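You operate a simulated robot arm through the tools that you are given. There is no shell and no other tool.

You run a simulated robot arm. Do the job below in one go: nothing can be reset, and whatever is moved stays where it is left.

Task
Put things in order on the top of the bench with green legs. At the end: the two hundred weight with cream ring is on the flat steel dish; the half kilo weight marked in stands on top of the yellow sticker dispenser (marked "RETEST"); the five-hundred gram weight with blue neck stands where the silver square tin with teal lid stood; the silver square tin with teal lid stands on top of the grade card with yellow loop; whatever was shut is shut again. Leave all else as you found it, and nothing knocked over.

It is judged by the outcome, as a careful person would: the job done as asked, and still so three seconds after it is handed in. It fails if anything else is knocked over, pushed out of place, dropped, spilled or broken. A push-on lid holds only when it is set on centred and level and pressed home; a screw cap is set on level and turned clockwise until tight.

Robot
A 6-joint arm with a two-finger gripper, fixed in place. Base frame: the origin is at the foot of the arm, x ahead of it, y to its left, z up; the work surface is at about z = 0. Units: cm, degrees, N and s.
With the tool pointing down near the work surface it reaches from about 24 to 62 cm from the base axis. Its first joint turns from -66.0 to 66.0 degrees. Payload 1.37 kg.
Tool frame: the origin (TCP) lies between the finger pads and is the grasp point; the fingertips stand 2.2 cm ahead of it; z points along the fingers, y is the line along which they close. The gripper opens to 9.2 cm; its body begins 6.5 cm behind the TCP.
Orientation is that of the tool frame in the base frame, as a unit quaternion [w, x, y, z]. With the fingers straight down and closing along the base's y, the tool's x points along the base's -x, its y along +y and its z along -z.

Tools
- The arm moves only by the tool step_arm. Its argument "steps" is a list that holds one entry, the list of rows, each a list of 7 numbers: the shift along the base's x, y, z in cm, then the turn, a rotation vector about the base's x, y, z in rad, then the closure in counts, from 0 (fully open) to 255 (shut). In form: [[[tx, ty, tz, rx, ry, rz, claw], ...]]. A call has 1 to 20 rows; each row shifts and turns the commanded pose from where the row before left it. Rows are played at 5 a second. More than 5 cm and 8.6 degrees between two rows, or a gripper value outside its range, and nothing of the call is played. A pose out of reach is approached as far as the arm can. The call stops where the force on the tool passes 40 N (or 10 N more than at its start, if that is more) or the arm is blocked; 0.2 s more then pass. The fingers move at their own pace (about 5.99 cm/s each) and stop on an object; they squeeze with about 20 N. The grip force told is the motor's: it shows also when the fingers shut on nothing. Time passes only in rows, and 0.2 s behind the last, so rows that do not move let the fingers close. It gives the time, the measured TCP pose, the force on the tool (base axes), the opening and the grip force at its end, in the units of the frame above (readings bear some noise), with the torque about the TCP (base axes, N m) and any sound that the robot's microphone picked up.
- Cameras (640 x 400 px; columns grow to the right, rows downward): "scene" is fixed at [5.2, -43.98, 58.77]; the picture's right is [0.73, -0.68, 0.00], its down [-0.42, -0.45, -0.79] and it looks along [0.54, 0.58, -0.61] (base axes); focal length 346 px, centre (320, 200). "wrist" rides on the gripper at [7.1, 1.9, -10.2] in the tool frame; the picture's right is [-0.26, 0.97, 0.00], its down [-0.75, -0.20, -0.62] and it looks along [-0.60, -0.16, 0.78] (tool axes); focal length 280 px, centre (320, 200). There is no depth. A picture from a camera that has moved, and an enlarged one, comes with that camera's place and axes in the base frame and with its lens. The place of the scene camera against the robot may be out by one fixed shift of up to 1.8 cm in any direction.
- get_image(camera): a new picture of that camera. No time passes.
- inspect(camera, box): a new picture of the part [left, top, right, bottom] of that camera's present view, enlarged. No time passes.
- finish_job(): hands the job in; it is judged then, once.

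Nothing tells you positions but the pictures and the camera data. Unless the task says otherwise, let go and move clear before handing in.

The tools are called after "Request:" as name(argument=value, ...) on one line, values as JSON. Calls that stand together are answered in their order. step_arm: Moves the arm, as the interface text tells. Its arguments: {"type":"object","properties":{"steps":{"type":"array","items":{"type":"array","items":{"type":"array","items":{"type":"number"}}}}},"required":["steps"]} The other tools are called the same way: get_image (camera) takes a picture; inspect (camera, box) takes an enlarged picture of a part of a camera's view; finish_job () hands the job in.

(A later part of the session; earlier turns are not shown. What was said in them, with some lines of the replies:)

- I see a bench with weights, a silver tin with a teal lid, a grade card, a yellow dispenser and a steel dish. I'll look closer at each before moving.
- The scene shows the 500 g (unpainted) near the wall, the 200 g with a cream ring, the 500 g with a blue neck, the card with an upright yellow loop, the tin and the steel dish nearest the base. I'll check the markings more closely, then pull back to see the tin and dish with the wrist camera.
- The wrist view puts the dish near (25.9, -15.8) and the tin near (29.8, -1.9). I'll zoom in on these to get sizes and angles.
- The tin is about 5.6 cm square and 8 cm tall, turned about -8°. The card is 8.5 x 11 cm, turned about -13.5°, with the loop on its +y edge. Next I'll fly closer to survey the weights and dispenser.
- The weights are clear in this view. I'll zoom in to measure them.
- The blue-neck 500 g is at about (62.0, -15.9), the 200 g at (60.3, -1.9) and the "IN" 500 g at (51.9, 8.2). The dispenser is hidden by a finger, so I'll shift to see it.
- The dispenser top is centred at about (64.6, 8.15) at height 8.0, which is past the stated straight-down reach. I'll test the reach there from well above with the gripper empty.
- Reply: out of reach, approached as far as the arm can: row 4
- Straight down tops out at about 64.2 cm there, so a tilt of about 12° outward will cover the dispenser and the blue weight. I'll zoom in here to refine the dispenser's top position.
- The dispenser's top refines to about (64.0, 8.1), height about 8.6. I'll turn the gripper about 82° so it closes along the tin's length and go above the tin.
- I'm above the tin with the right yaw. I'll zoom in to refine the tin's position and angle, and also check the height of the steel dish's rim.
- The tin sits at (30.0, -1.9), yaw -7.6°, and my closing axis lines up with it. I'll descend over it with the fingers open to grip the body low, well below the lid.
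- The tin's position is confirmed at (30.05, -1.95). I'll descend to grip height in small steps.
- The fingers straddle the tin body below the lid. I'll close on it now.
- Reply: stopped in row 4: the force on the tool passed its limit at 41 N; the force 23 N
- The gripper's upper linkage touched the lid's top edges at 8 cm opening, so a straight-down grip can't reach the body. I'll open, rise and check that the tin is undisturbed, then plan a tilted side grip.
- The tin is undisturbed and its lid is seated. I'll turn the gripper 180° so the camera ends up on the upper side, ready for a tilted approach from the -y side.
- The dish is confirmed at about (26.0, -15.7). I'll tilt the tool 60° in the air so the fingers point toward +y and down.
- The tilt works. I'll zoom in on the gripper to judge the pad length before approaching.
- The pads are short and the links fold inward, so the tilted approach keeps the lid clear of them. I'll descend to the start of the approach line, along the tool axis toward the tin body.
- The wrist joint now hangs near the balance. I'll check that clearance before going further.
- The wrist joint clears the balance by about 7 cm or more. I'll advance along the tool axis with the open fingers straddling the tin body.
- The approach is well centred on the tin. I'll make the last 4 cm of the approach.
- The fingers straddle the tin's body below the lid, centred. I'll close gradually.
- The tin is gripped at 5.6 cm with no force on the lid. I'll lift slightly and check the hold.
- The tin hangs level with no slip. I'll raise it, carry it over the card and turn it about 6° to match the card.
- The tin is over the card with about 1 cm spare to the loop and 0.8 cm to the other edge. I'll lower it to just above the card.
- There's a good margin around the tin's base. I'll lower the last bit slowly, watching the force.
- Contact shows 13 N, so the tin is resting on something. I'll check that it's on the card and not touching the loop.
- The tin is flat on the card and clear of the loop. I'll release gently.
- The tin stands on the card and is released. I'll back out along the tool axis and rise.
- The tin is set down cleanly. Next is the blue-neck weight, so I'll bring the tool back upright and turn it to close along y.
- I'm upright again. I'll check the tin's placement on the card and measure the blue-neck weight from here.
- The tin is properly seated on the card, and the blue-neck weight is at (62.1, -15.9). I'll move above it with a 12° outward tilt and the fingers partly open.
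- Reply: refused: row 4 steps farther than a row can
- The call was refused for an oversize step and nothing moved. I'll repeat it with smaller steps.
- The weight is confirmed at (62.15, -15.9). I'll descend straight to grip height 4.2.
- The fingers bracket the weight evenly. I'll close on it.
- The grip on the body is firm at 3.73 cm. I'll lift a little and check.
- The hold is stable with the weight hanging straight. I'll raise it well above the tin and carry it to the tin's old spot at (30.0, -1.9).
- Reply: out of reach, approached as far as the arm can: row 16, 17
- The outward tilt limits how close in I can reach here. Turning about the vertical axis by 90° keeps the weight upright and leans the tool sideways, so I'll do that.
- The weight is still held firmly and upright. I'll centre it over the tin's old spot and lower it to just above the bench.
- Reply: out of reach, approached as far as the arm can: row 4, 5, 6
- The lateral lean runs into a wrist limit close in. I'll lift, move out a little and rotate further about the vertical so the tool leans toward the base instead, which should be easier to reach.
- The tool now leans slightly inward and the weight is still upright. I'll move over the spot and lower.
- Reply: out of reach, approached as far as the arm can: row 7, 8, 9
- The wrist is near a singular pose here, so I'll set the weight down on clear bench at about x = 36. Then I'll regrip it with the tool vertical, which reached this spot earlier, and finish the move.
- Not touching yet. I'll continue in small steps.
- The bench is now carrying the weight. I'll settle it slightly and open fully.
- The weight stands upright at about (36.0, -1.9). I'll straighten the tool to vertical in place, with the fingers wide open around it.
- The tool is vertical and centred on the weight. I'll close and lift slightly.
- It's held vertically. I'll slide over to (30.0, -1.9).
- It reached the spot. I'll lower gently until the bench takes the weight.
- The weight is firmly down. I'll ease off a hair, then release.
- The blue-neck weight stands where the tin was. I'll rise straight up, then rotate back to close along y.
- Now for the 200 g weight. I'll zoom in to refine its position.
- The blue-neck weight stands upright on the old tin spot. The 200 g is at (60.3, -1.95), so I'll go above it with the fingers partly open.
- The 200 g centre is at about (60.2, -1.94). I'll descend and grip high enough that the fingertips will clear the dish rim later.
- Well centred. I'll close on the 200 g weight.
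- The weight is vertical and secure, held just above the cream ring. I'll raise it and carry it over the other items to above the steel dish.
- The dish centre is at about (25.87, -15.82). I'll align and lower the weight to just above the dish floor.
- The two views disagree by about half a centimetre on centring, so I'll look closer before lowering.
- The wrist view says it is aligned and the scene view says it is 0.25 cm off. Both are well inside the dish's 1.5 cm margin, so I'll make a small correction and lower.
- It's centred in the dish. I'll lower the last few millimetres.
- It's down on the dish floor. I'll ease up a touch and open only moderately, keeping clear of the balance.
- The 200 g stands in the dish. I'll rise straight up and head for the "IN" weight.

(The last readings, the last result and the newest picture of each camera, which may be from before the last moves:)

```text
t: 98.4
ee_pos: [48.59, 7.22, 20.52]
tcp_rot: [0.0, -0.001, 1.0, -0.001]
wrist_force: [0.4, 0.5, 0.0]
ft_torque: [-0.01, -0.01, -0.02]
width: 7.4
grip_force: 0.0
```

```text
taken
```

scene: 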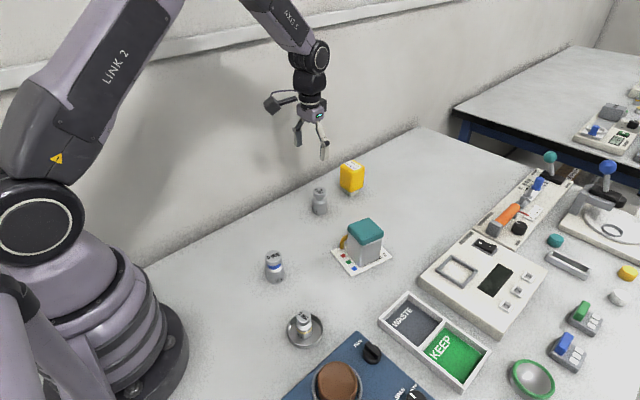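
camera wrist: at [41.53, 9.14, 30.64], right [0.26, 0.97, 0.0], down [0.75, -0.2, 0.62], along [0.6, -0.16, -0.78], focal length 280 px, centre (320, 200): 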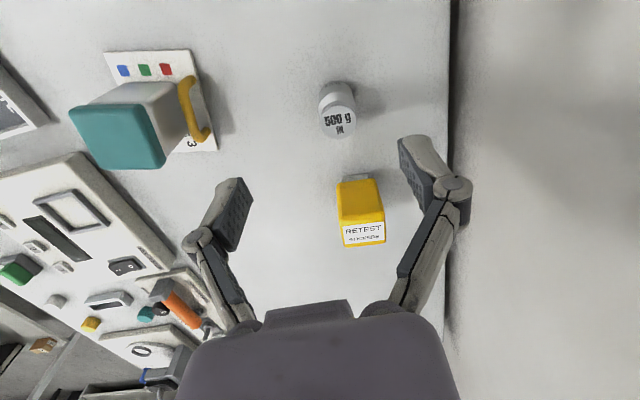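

All earlier placements look right. I'll zoom in to refine the "IN" weight and the dispenser top.

Request:
inspect(camera="wrist", box=[300, 70, 380, 150])

Request:
inspect(camera="wrist", box=[320, 165, 400, 255])

Request:
inspect(camera="scene", box=[270, 290, 340, 360])

```text
5.00 times, centred on (340, 110) of wrist
camera zoom: at [41.53, 9.14, 30.64], right [0.26, 0.97, 0.0], down [0.75, -0.2, 0.62], along [0.6, -0.16, -0.78], focal length 1402 px, centre (220, 650)
```

zoom: 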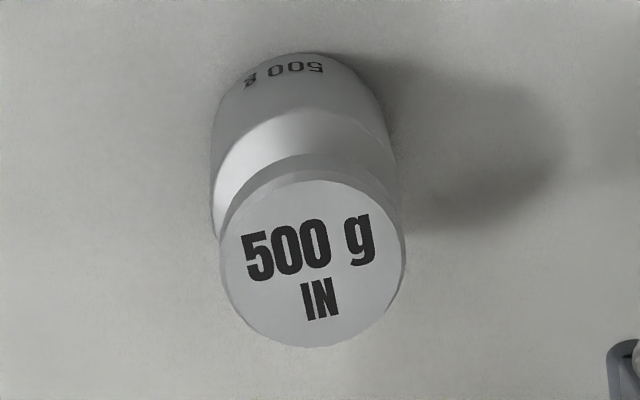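

```text
4.44 times, centred on (360, 210) of wrist
camera zoom: at [41.53, 9.14, 30.64], right [0.26, 0.97, 0.0], down [0.75, -0.2, 0.62], along [0.6, -0.16, -0.78], focal length 1246 px, centre (142, 156)
```

zoom: 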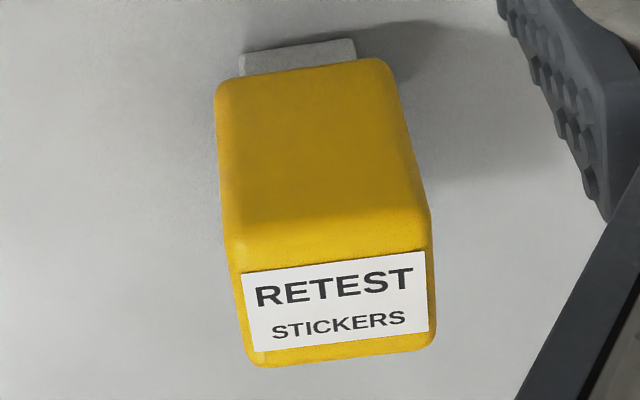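

```text
5.71 times, centred on (305, 325) of scene
camera zoom: at [5.2, -43.98, 58.77], right [0.73, -0.68, 0.0], down [-0.42, -0.45, -0.79], along [0.54, 0.58, -0.61], focal length 1980 px, centre (406, -514)
```

zoom: 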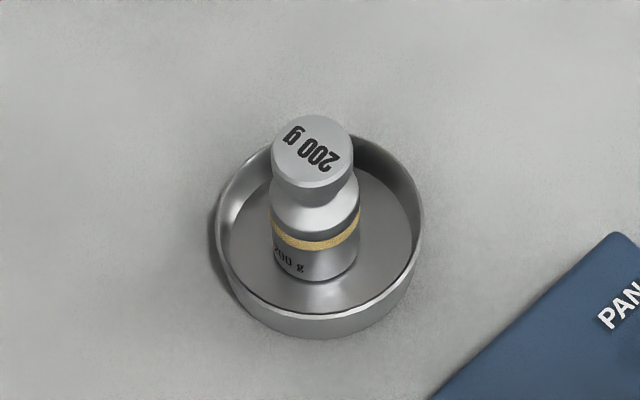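

The 200 g is centred in the dish. The "IN" weight is at (52.05, 8.15) and the dispenser top centre at (64.1, 8.1, 8.85), so I'll tilt 10° outward and move above the weight.

Request:
step_arm(steps=[[[1.7, 0.45, -2, 0, -0.0873, 0, 50], [1.76, 0.48, -2, 0, -0.0872, 0, 50], [0, 0, -2.5, 0, 0, 0, 50], [0, 0, 0, 0, 0, 0, 50]]])

Request:
get_image(camera="wrist")

Request:
inspect(camera="wrist", box=[270, 30, 380, 130])

```text
t: 99.4
ee_pos: [52.09, 8.07, 13.96]
tcp_rot: [0.087, -0.002, 0.996, -0.001]
wrist_force: [0.0, 0.4, 0.4]
ft_torque: [-0.04, 0.03, -0.03]
width: 7.4
grip_force: 0.0
```

```text
taken
camera wrist: at [43.3, 10.01, 22.66], right [0.25, 0.97, 0.04], down [0.63, -0.2, 0.75], along [0.73, -0.16, -0.66], focal length 280 px, centre (320, 200)
```

wrist: 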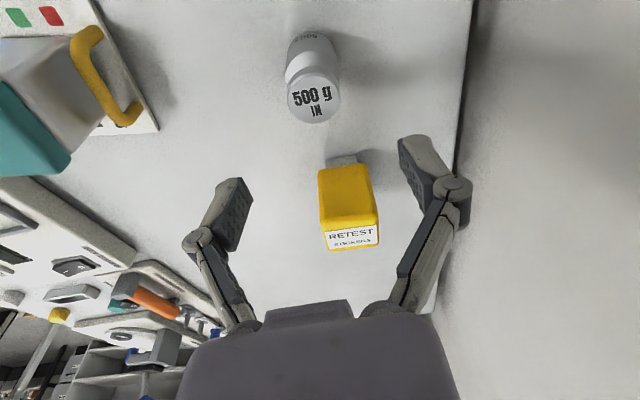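

```text
4.00 times, centred on (325, 80) of wrist
camera zoom: at [43.3, 10.01, 22.66], right [0.25, 0.97, 0.04], down [0.63, -0.2, 0.75], along [0.73, -0.16, -0.66], focal length 1122 px, centre (300, 680)
```

zoom: 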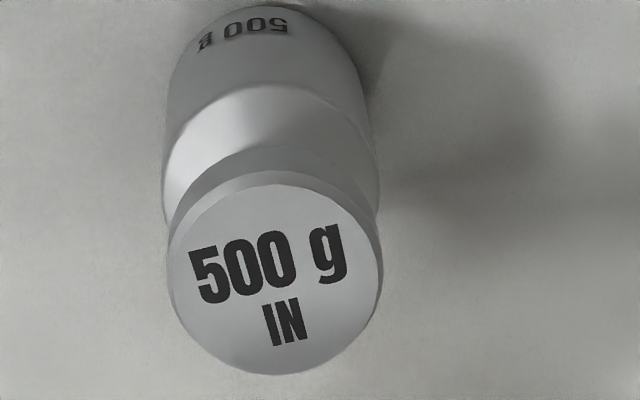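

The weight is directly under the gripper. I'll descend to grip height.

Request:
step_arm(steps=[[[0, 0.02, -2.5, 0, 0, 0, 50], [0, 0, -2.5, 0, 0, 0, 50], [0, 0, -2.5, 0, 0, 0, 50], [0, 0, -1.5, 0, 0, 0, 50], [0, 0, -0.7, 0, 0, 0, 50], [0, 0, 0, 0, 0, 0, 50]]])

Request:
get_image(camera="wrist")

Request:
inspect(camera="scene", box=[260, 120, 400, 240])

```text
t: 100.8
ee_pos: [52.1, 8.03, 4.19]
tcp_rot: [0.088, -0.002, 0.996, -0.001]
wrist_force: [0.0, -0.2, 0.5]
ft_torque: [0.0, 0.0, 0.0]
width: 7.38
grip_force: 0.1
```

```text
taken
camera wrist: at [43.31, 10.07, 13.01], right [0.25, 0.97, 0.04], down [0.63, -0.2, 0.75], along [0.73, -0.16, -0.66], focal length 280 px, centre (320, 200)
```

wrist: 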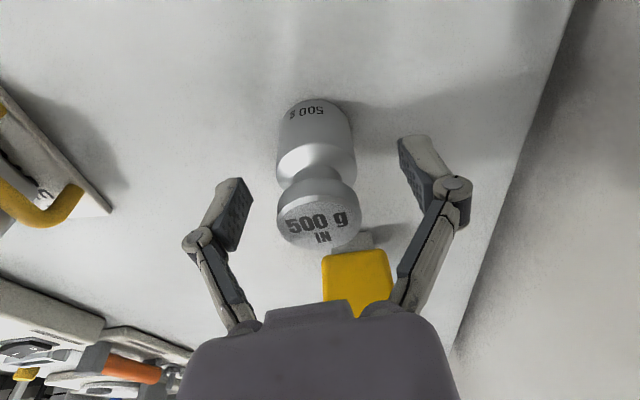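

```text
3.33 times, centred on (330, 180) of scene
camera zoom: at [5.2, -43.98, 58.77], right [0.73, -0.68, 0.0], down [-0.42, -0.45, -0.79], along [0.54, 0.58, -0.61], focal length 1155 px, centre (287, 267)
```

zoom: 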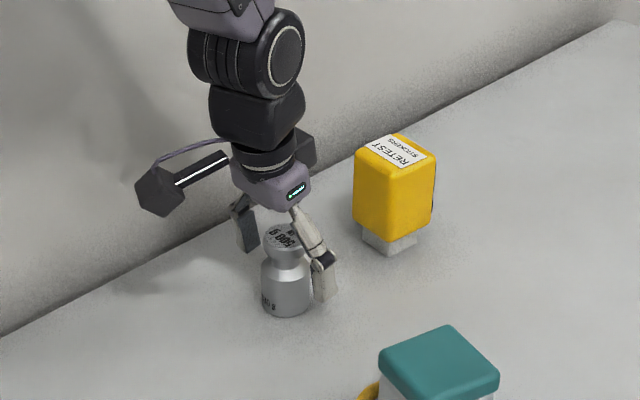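

The fingers straddle the "IN" weight evenly. I'll close and lift slightly.

Request:
step_arm(steps=[[[0, 0, 0, 0, 0, 0, 90], [0, 0, 0, 0, 0, 0, 120], [0, 0, 0, 0, 0, 0, 140], [0, 0, 0, 0, 0, 0, 170], [0, 0, 0, 0, 0, 0, 255], [0, 0, 0, 0, 0, 0, 255]]])

Request:
step_arm(steps=[[[0, 0, 0.4, 0, 0, 0, 255], [0, 0, 0.8, 0, 0, 0, 255], [0, 0, 1, 0, 0, 0, 255], [0, 0, 1, 0, 0, 0, 255], [0, 0, 0, 0, 0, 0, 255]]])

Request:
get_image(camera="wrist")

Request:
inspect(camera="scene", box=[260, 120, 400, 240])

```text
t: 102.2
ee_pos: [52.03, 8.09, 4.27]
tcp_rot: [0.088, -0.002, 0.996, 0.0]
wrist_force: [-0.3, -2.1, 2.3]
ft_torque: [-0.05, 0.05, 0.01]
width: 3.76
grip_force: 19.5
```

```text
t: 103.4
ee_pos: [51.84, 8.0, 7.45]
tcp_rot: [0.087, -0.002, 0.996, -0.001]
wrist_force: [0.5, -0.2, -5.2]
ft_torque: [0.0, 0.02, -0.01]
width: 3.75
grip_force: 20.3
```

```text
taken
camera wrist: at [43.28, 10.04, 16.27], right [0.25, 0.97, 0.04], down [0.63, -0.2, 0.75], along [0.73, -0.16, -0.66], focal length 280 px, centre (320, 200)
```

wrist: 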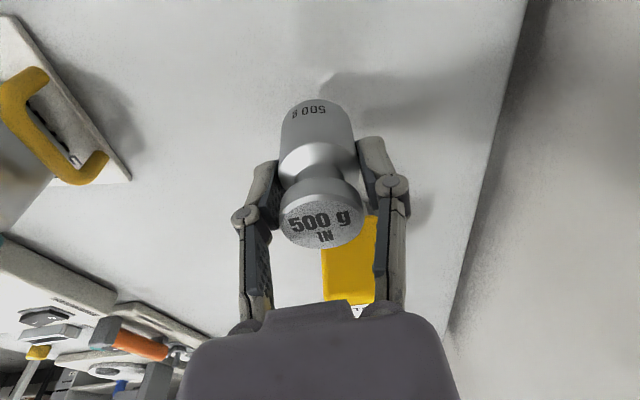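

```text
3.33 times, centred on (330, 180) of scene
camera zoom: at [5.2, -43.98, 58.77], right [0.73, -0.68, 0.0], down [-0.42, -0.45, -0.79], along [0.54, 0.58, -0.61], focal length 1155 px, centre (287, 267)
```

zoom: 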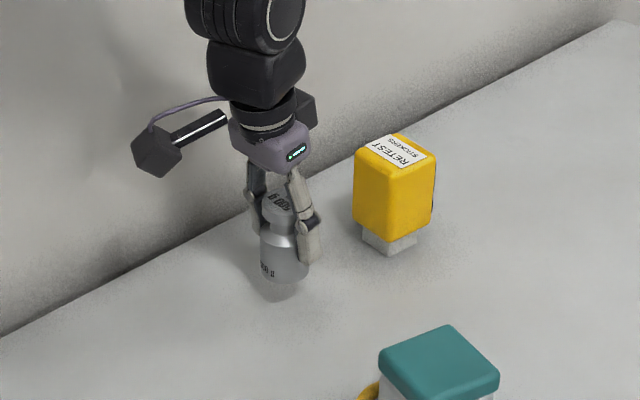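

The lift is secure. I'll raise it well above the dispenser and move over it.

Request:
step_arm(steps=[[[0, 0, 2, 0, 0, 0, 255], [0, 0, 3, 0, 0, 0, 255], [0, 0, 3, 0, 0, 0, 255], [0, 0, 2, 0, 0, 0, 255], [1, 0, 0.5, 0, 0, 0, 255], [2, 0, 0, 0, 0, 0, 255], [2.5, 0, 0, 0, 0, 0, 255], [2.5, 0, 0, 0, 0, 0, 255], [2, 0, 0, 0, 0, 0, 255], [1.5, 0, 0, 0, 0, 0, 255], [0.5, 0.02, 0, 0, 0, 0, 255], [0, 0, 0, 0, 0, 0, 255], [0, 0, 0, 0, 0, 0, 255]]])

Request:
get_image(camera="wrist")

Request:
inspect(camera="scene", box=[300, 90, 440, 220])

```text
t: 106.2
ee_pos: [64.13, 8.19, 18.01]
tcp_rot: [0.086, -0.001, 0.996, -0.001]
wrist_force: [-0.6, 0.1, -4.9]
ft_torque: [0.02, 0.03, 0.03]
width: 3.73
grip_force: 20.0
```

```text
taken
camera wrist: at [55.3, 10.03, 26.68], right [0.25, 0.97, 0.04], down [0.63, -0.2, 0.75], along [0.73, -0.16, -0.66], focal length 280 px, centre (320, 200)
```

wrist: 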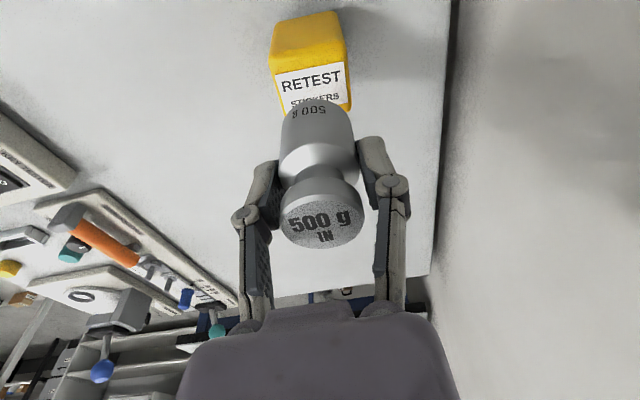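

```text
3.08 times, centred on (370, 155) of scene
camera zoom: at [5.2, -43.98, 58.77], right [0.73, -0.68, 0.0], down [-0.42, -0.45, -0.79], along [0.54, 0.58, -0.61], focal length 1066 px, centre (166, 338)
```

zoom: 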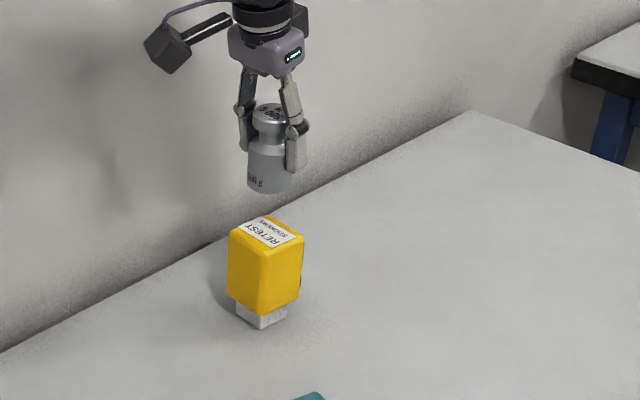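

It's directly above. I'll lower to leave a gap of about 2 cm and check alignment from both cameras.

Request:
step_arm(steps=[[[-0.03, -0.05, -1, 0, 0, 0, 255], [0, 0, -1.2, 0, 0, 0, 255], [0, 0, -0.8, 0, 0, 0, 255], [0, 0, 0, 0, 0, 0, 255]]])

Request:
inspect(camera="wrist", box=[240, 20, 400, 200])

Request:
inspect(camera="scene", box=[320, 115, 390, 205])

```text
t: 107.2
ee_pos: [63.9, 7.95, 14.94]
tcp_rot: [0.087, -0.001, 0.996, -0.001]
wrist_force: [-0.2, 0.6, -4.9]
ft_torque: [0.01, 0.05, 0.01]
width: 3.74
grip_force: 20.1
```

```text
2.22 times, centred on (320, 110) of wrist
camera zoom: at [55.24, 9.94, 23.68], right [0.25, 0.97, 0.04], down [0.63, -0.2, 0.75], along [0.73, -0.16, -0.66], focal length 623 px, centre (320, 400)
```

zoom: 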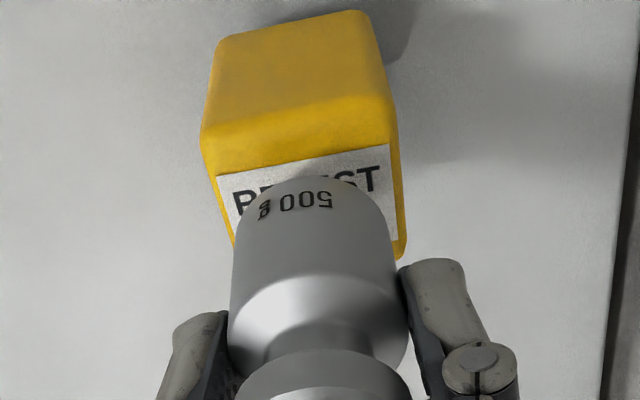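

```text
4.44 times, centred on (355, 160) of scene
camera zoom: at [5.2, -43.98, 58.77], right [0.73, -0.68, 0.0], down [-0.42, -0.45, -0.79], along [0.54, 0.58, -0.61], focal length 1540 px, centre (164, 378)
```

zoom: 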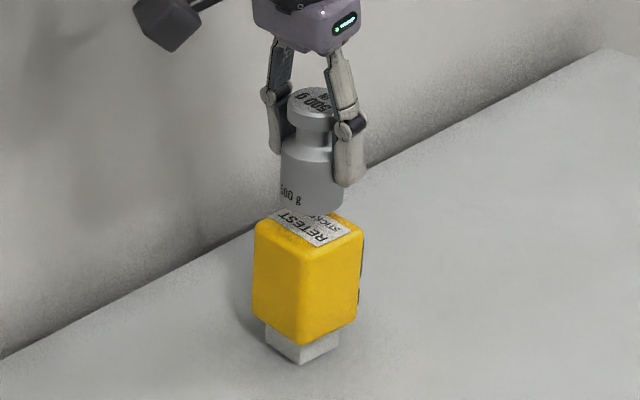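

Both views put the weight centred on the dispenser top to within 0.1 cm. I'll lower slowly.

Request:
step_arm(steps=[[[0.04, 0.05, -0.6, 0, 0, 0, 255], [0, 0, -0.6, 0, 0, 0, 255], [0, 0, -0.2, 0, 0, 0, 255], [0, 0, 0, 0, 0, 0, 255]]])

Request:
inspect(camera="scene", box=[320, 115, 390, 205])

Request:
inspect(camera="wrist", box=[240, 20, 400, 200])

```text
t: 108.2
ee_pos: [63.88, 8.06, 13.59]
tcp_rot: [0.087, -0.002, 0.996, -0.001]
wrist_force: [0.2, -0.2, -5.4]
ft_torque: [-0.01, -0.02, -0.02]
width: 3.77
grip_force: 20.1
```

```text
4.44 times, centred on (355, 160) of scene
camera zoom: at [5.2, -43.98, 58.77], right [0.73, -0.68, 0.0], down [-0.42, -0.45, -0.79], along [0.54, 0.58, -0.61], focal length 1540 px, centre (164, 378)
```

zoom: 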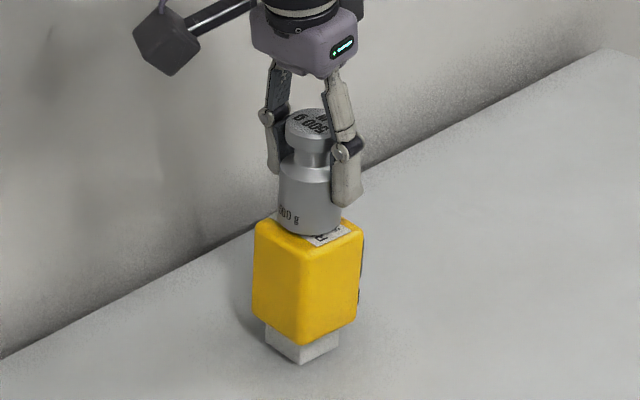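

```text
2.22 times, centred on (320, 110) of wrist
camera zoom: at [55.28, 10.03, 22.29], right [0.25, 0.97, 0.04], down [0.63, -0.2, 0.75], along [0.73, -0.16, -0.66], focal length 623 px, centre (320, 400)
```

zoom: 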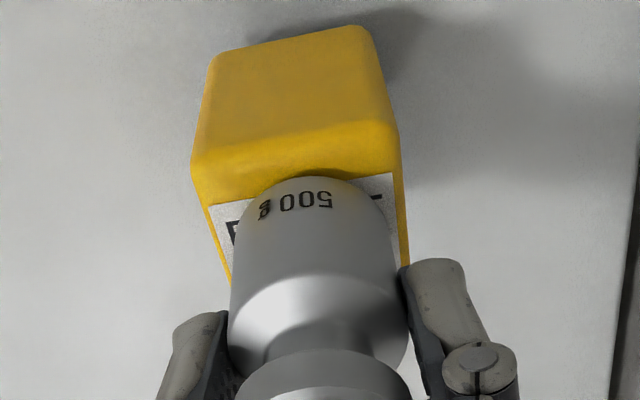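

Alignment is excellent in both views. I'll lower in very small steps until contact.

Request:
step_arm(steps=[[[0, 0, -0.12, 0, 0, 0, 255], [0, 0, -0.08, 0, 0, 0, 255], [0, 0, 0, 0, 0, 0, 255]]])

Request:
step_arm(steps=[[[0, 0, -0.08, 0, 0, 0, 255], [0, 0, 0, 0, 0, 0, 255]]])

Request:
step_arm(steps=[[[0, 0, -0.06, 0, 0, 0, 255], [0, 0, 0, 0, 0, 0, 255]]])

```text
t: 109.0
ee_pos: [63.85, 8.15, 13.4]
tcp_rot: [0.087, -0.002, 0.996, -0.001]
wrist_force: [-0.5, 0.6, -5.0]
ft_torque: [-0.03, 0.0, -0.02]
width: 3.77
grip_force: 19.5
```

```text
t: 109.6
ee_pos: [63.94, 8.08, 13.34]
tcp_rot: [0.087, -0.002, 0.996, 0.0]
wrist_force: [-0.4, 0.2, -1.3]
ft_torque: [-0.01, 0.05, 0.01]
width: 3.76
grip_force: 20.1
```

```text
t: 110.2
ee_pos: [64.05, 8.19, 13.36]
tcp_rot: [0.088, -0.002, 0.996, 0.0]
wrist_force: [-2.2, -1.1, 6.0]
ft_torque: [-0.02, 0.27, -0.03]
width: 3.76
grip_force: 19.9
```

Contact is made, with the torque suggesting the near edge touched first. I'll look closely before letting go.

Request:
inspect(camera="scene", box=[330, 130, 380, 205])

Request:
inspect(camera="wrist", box=[270, 50, 370, 160])

```text
5.33 times, centred on (355, 168) of scene
camera zoom: at [5.19, -43.98, 58.77], right [0.73, -0.68, 0.0], down [-0.42, -0.45, -0.79], along [0.54, 0.58, -0.61], focal length 1848 px, centre (133, 373)
```

zoom: 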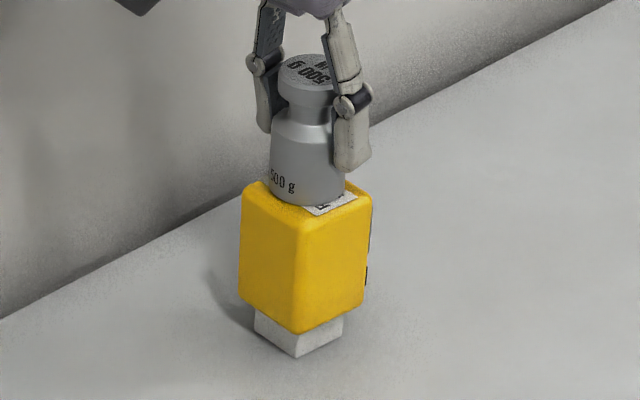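

```text
3.64 times, centred on (320, 105) of wrist
camera zoom: at [55.3, 10.06, 22.05], right [0.25, 0.97, 0.04], down [0.63, -0.2, 0.75], along [0.73, -0.16, -0.66], focal length 1020 px, centre (320, 546)
```

zoom: 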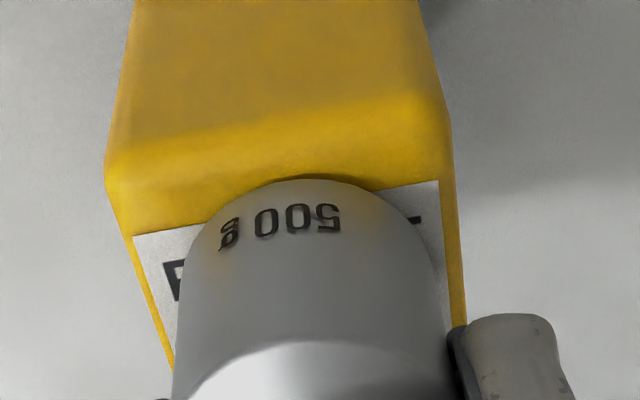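

The weight sits flat to within a fraction of a millimetre, and it's centred. I'll relieve the preload and open very gently.

Request:
step_arm(steps=[[[0, 0, 0.05, 0, 0, 0, 255], [0, 0, 0, 0, 0, 0, 255]]])

Request:
step_arm(steps=[[[0, 0, 0, 0, 0, 0, 160], [0, 0, 0, 0, 0, 0, 152], [0, 0, 0, 0, 0, 0, 148], [0, 0, 0, 0, 0, 0, 143], [0, 0, 0, 0, 0, 0, 135], [0, 0, 0, 0, 0, 0, 120], [0, 0, 0, 0, 0, 0, 100], [0, 0, 0, 0, 0, 0, 70], [0, 0, 0, 0, 0, 0, 50], [0, 0, 0, 0, 0, 0, 50]]])

Request:
inspect(camera="scene", box=[330, 130, 380, 205])

Request:
get_image(camera="wrist")

```text
t: 110.8
ee_pos: [64.02, 8.15, 13.37]
tcp_rot: [0.087, -0.001, 0.996, -0.001]
wrist_force: [-1.4, -0.3, 3.6]
ft_torque: [-0.07, 0.08, -0.02]
width: 3.73
grip_force: 19.9
```

```text
t: 113.0
ee_pos: [63.94, 8.14, 13.34]
tcp_rot: [0.088, -0.001, 0.996, -0.002]
wrist_force: [-0.3, -0.2, -0.1]
ft_torque: [0.01, -0.02, 0.0]
width: 7.39
grip_force: 0.1
```

```text
5.33 times, centred on (355, 168) of scene
camera zoom: at [5.2, -43.98, 58.77], right [0.73, -0.68, 0.0], down [-0.42, -0.45, -0.79], along [0.54, 0.58, -0.61], focal length 1848 px, centre (133, 373)
```

zoom: 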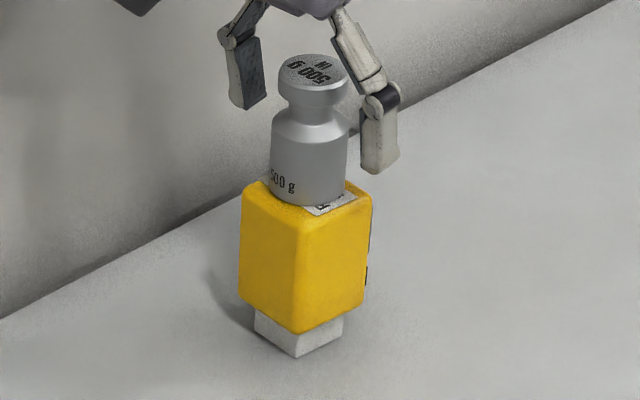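

```text
taken
camera wrist: at [55.29, 10.06, 22.03], right [0.25, 0.97, 0.04], down [0.63, -0.2, 0.75], along [0.73, -0.16, -0.66], focal length 280 px, centre (320, 200)
```

wrist: 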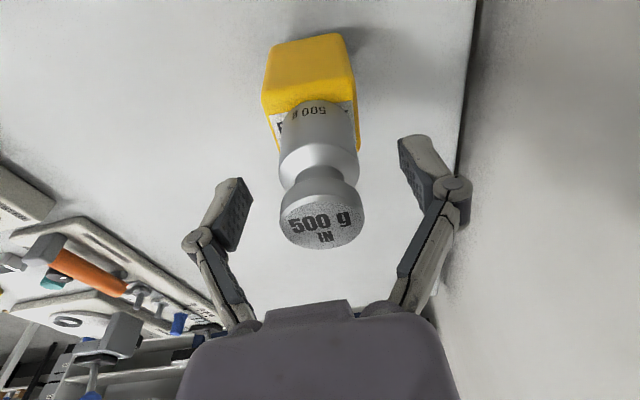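

The "IN" weight stands centred on the dispenser. I'll rise straight up and then retract.

Request:
step_arm(steps=[[[0, 0, 0.6, 0, 0, 0, 50], [0, 0, 1.2, 0, 0, 0, 50], [0, 0, 1.5, 0, 0, 0, 50], [0, 0, 1.5, 0, 0, 0, 50], [0, 0, 1.5, 0, 0, 0, 50], [0, 0, 0, 0, 0, 0, 50]]])

Request:
inspect(camera="scene", box=[300, 90, 420, 210])

```text
t: 114.4
ee_pos: [63.97, 8.12, 19.65]
tcp_rot: [0.087, -0.001, 0.996, -0.001]
wrist_force: [-0.3, 0.3, 0.0]
ft_torque: [0.01, 0.01, 0.01]
width: 7.42
grip_force: 0.0
```

```text
3.33 times, centred on (360, 150) of scene
camera zoom: at [5.2, -43.98, 58.77], right [0.73, -0.68, 0.0], down [-0.42, -0.45, -0.79], along [0.54, 0.58, -0.61], focal length 1155 px, centre (187, 367)
```

zoom: 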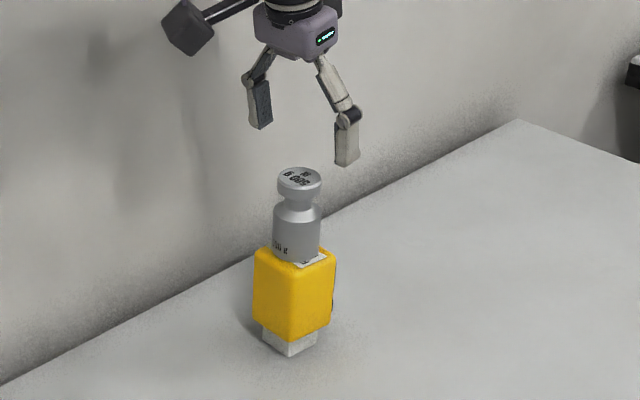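

The gripper is clear of the weight. I'll retract to a neutral pose and do a final check of everything.

Request:
step_arm(steps=[[[-0.5, 0, 1.5, 0, 0, 0, 50], [-2, -0.3, 1.5, 0, 0, 0, 50], [-3, -1, 1, 0, 0.0873, 0, 30], [-3.5, -1, 1, 0, 0.0872, 0, 0], [-3.5, -1.5, 1, 0, 0, 0, 0], [-3.5, -1.5, 1, 0, 0, 0, 0], [-3.5, -1.5, 1, 0, 0, 0, 0], [-3.5, -1.5, 1, 0, 0, 0, 0], [-3, -1.5, 1, 0, 0, 0, 0], [0, 0, 0, 0, 0, 0, 0], [0, 0, 0, 0, 0, 0, 0]]])

Request:
get_image(camera="scene")

Request:
get_image(camera="wrist")

Request:
inspect(camera="scene", box=[240, 130, 440, 350])

Request:
inspect(camera="scene", box=[420, 140, 640, 400])

```text
t: 116.8
ee_pos: [37.98, -1.76, 29.63]
tcp_rot: [-0.001, -0.001, 1.0, 0.0]
wrist_force: [-0.5, 0.2, -0.3]
ft_torque: [0.04, 0.02, 0.0]
width: 9.21
grip_force: 0.1
```

```text
taken
```

scene: 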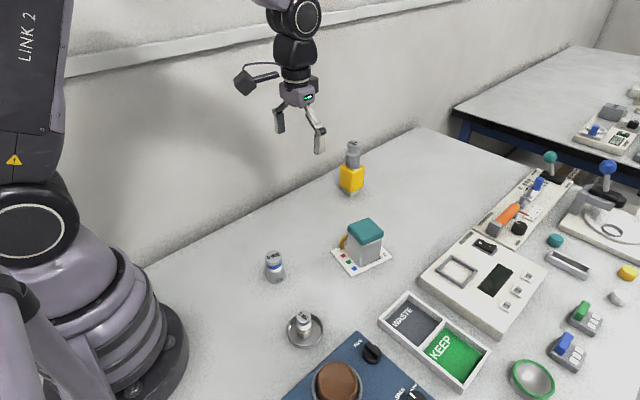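

```text
taken
camera wrist: at [30.94, 0.19, 39.71], right [0.26, 0.97, 0.0], down [0.75, -0.2, 0.62], along [0.6, -0.16, -0.78], focal length 280 px, centre (320, 200)
```

wrist: 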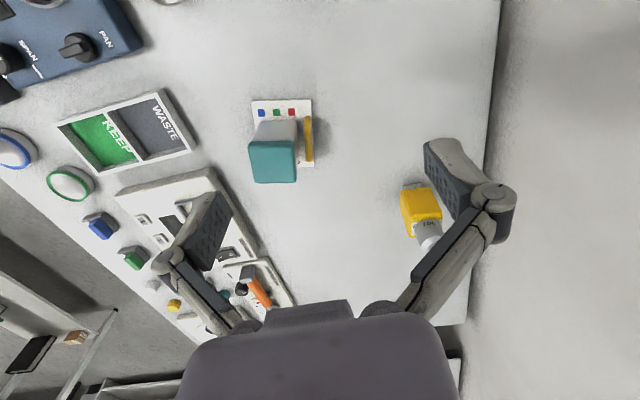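

```text
1.82 times, centred on (340, 240) of scene
camera zoom: at [5.19, -43.98, 58.77], right [0.73, -0.68, 0.0], down [-0.42, -0.45, -0.79], along [0.54, 0.58, -0.61], focal length 630 px, centre (284, 127)
```

zoom: 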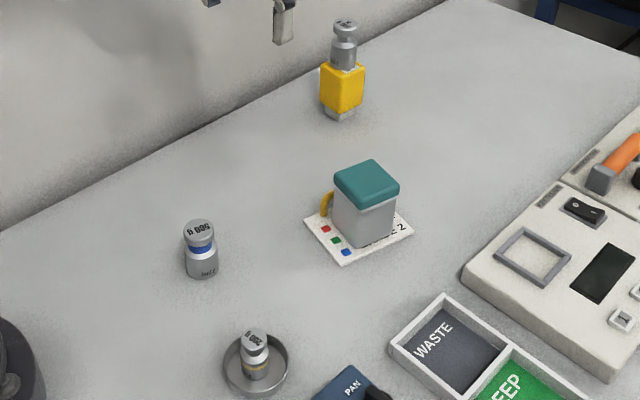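

```text
1.54 times, centred on (530, 270) of scene
camera zoom: at [5.19, -43.98, 58.77], right [0.73, -0.68, 0.0], down [-0.42, -0.45, -0.79], along [0.54, 0.58, -0.61], focal length 533 px, centre (-3, 92)
```

zoom: 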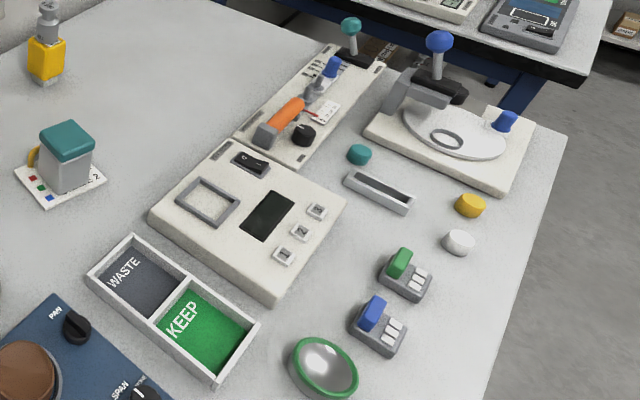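

Everything appears in place. I'll make one last comparison of the dispenser, card and tin lid against their original views.

Request:
inspect(camera="scene", box=[330, 150, 380, 205])

Request:
inspect(camera="scene", box=[240, 220, 400, 320])

```text
7.27 times, centred on (355, 178) of scene
camera zoom: at [5.19, -43.98, 58.77], right [0.73, -0.68, 0.0], down [-0.42, -0.45, -0.79], along [0.54, 0.58, -0.61], focal length 2520 px, centre (66, 364)
```

zoom: 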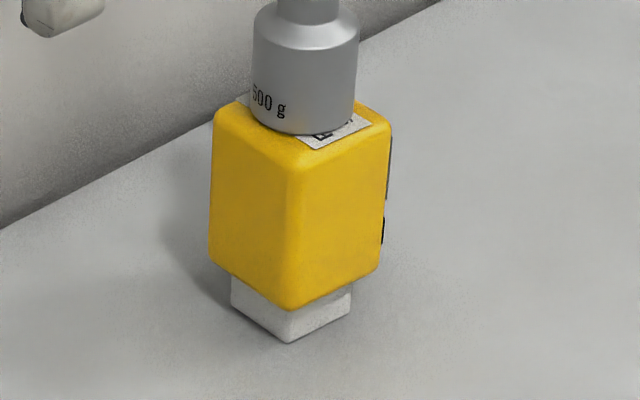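

```text
4.00 times, centred on (320, 270) of scene
camera zoom: at [5.19, -43.98, 58.77], right [0.73, -0.68, 0.0], down [-0.42, -0.45, -0.79], along [0.54, 0.58, -0.61], focal length 1386 px, centre (320, -80)
```

zoom: 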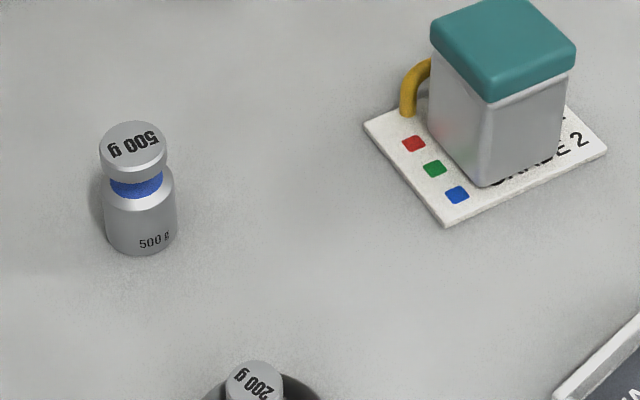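

The dispenser and card are exactly where they were. The tin is shut and stands on the card, the blue-neck weight is on the tin's old spot, the 200 g is in the steel dish, and the "IN" weight is centred on the dispenser. The gripper is empty and clear, so I'm handing in the job.

Request:
finish_job()

```text
The job is handed in.
```

The job is handed in and everything is where you asked. The last pictures show nothing knocked over or shifted.

- **200 g weight with cream ring:** it stands near the centre of the flat steel dish.
- **Half kilo weight marked "IN":** it stands centred on top of the yellow "RETEST" dispenser, which has not moved.
- **500 g weight with blue neck:** it stands where the tin was, at about (30.0, -1.9). I had to set it down once on clear bench nearby and regrip it to reach that spot.
- **Silver tin with teal lid:** it stands on the grade card, clear of the yellow loop, with its lid still on. On my first try at gripping it, the gripper pressed on the lid's top edges. The tin did not move, so I gripped the body from the side instead.

The gripper is open, empty and clear of the bench.
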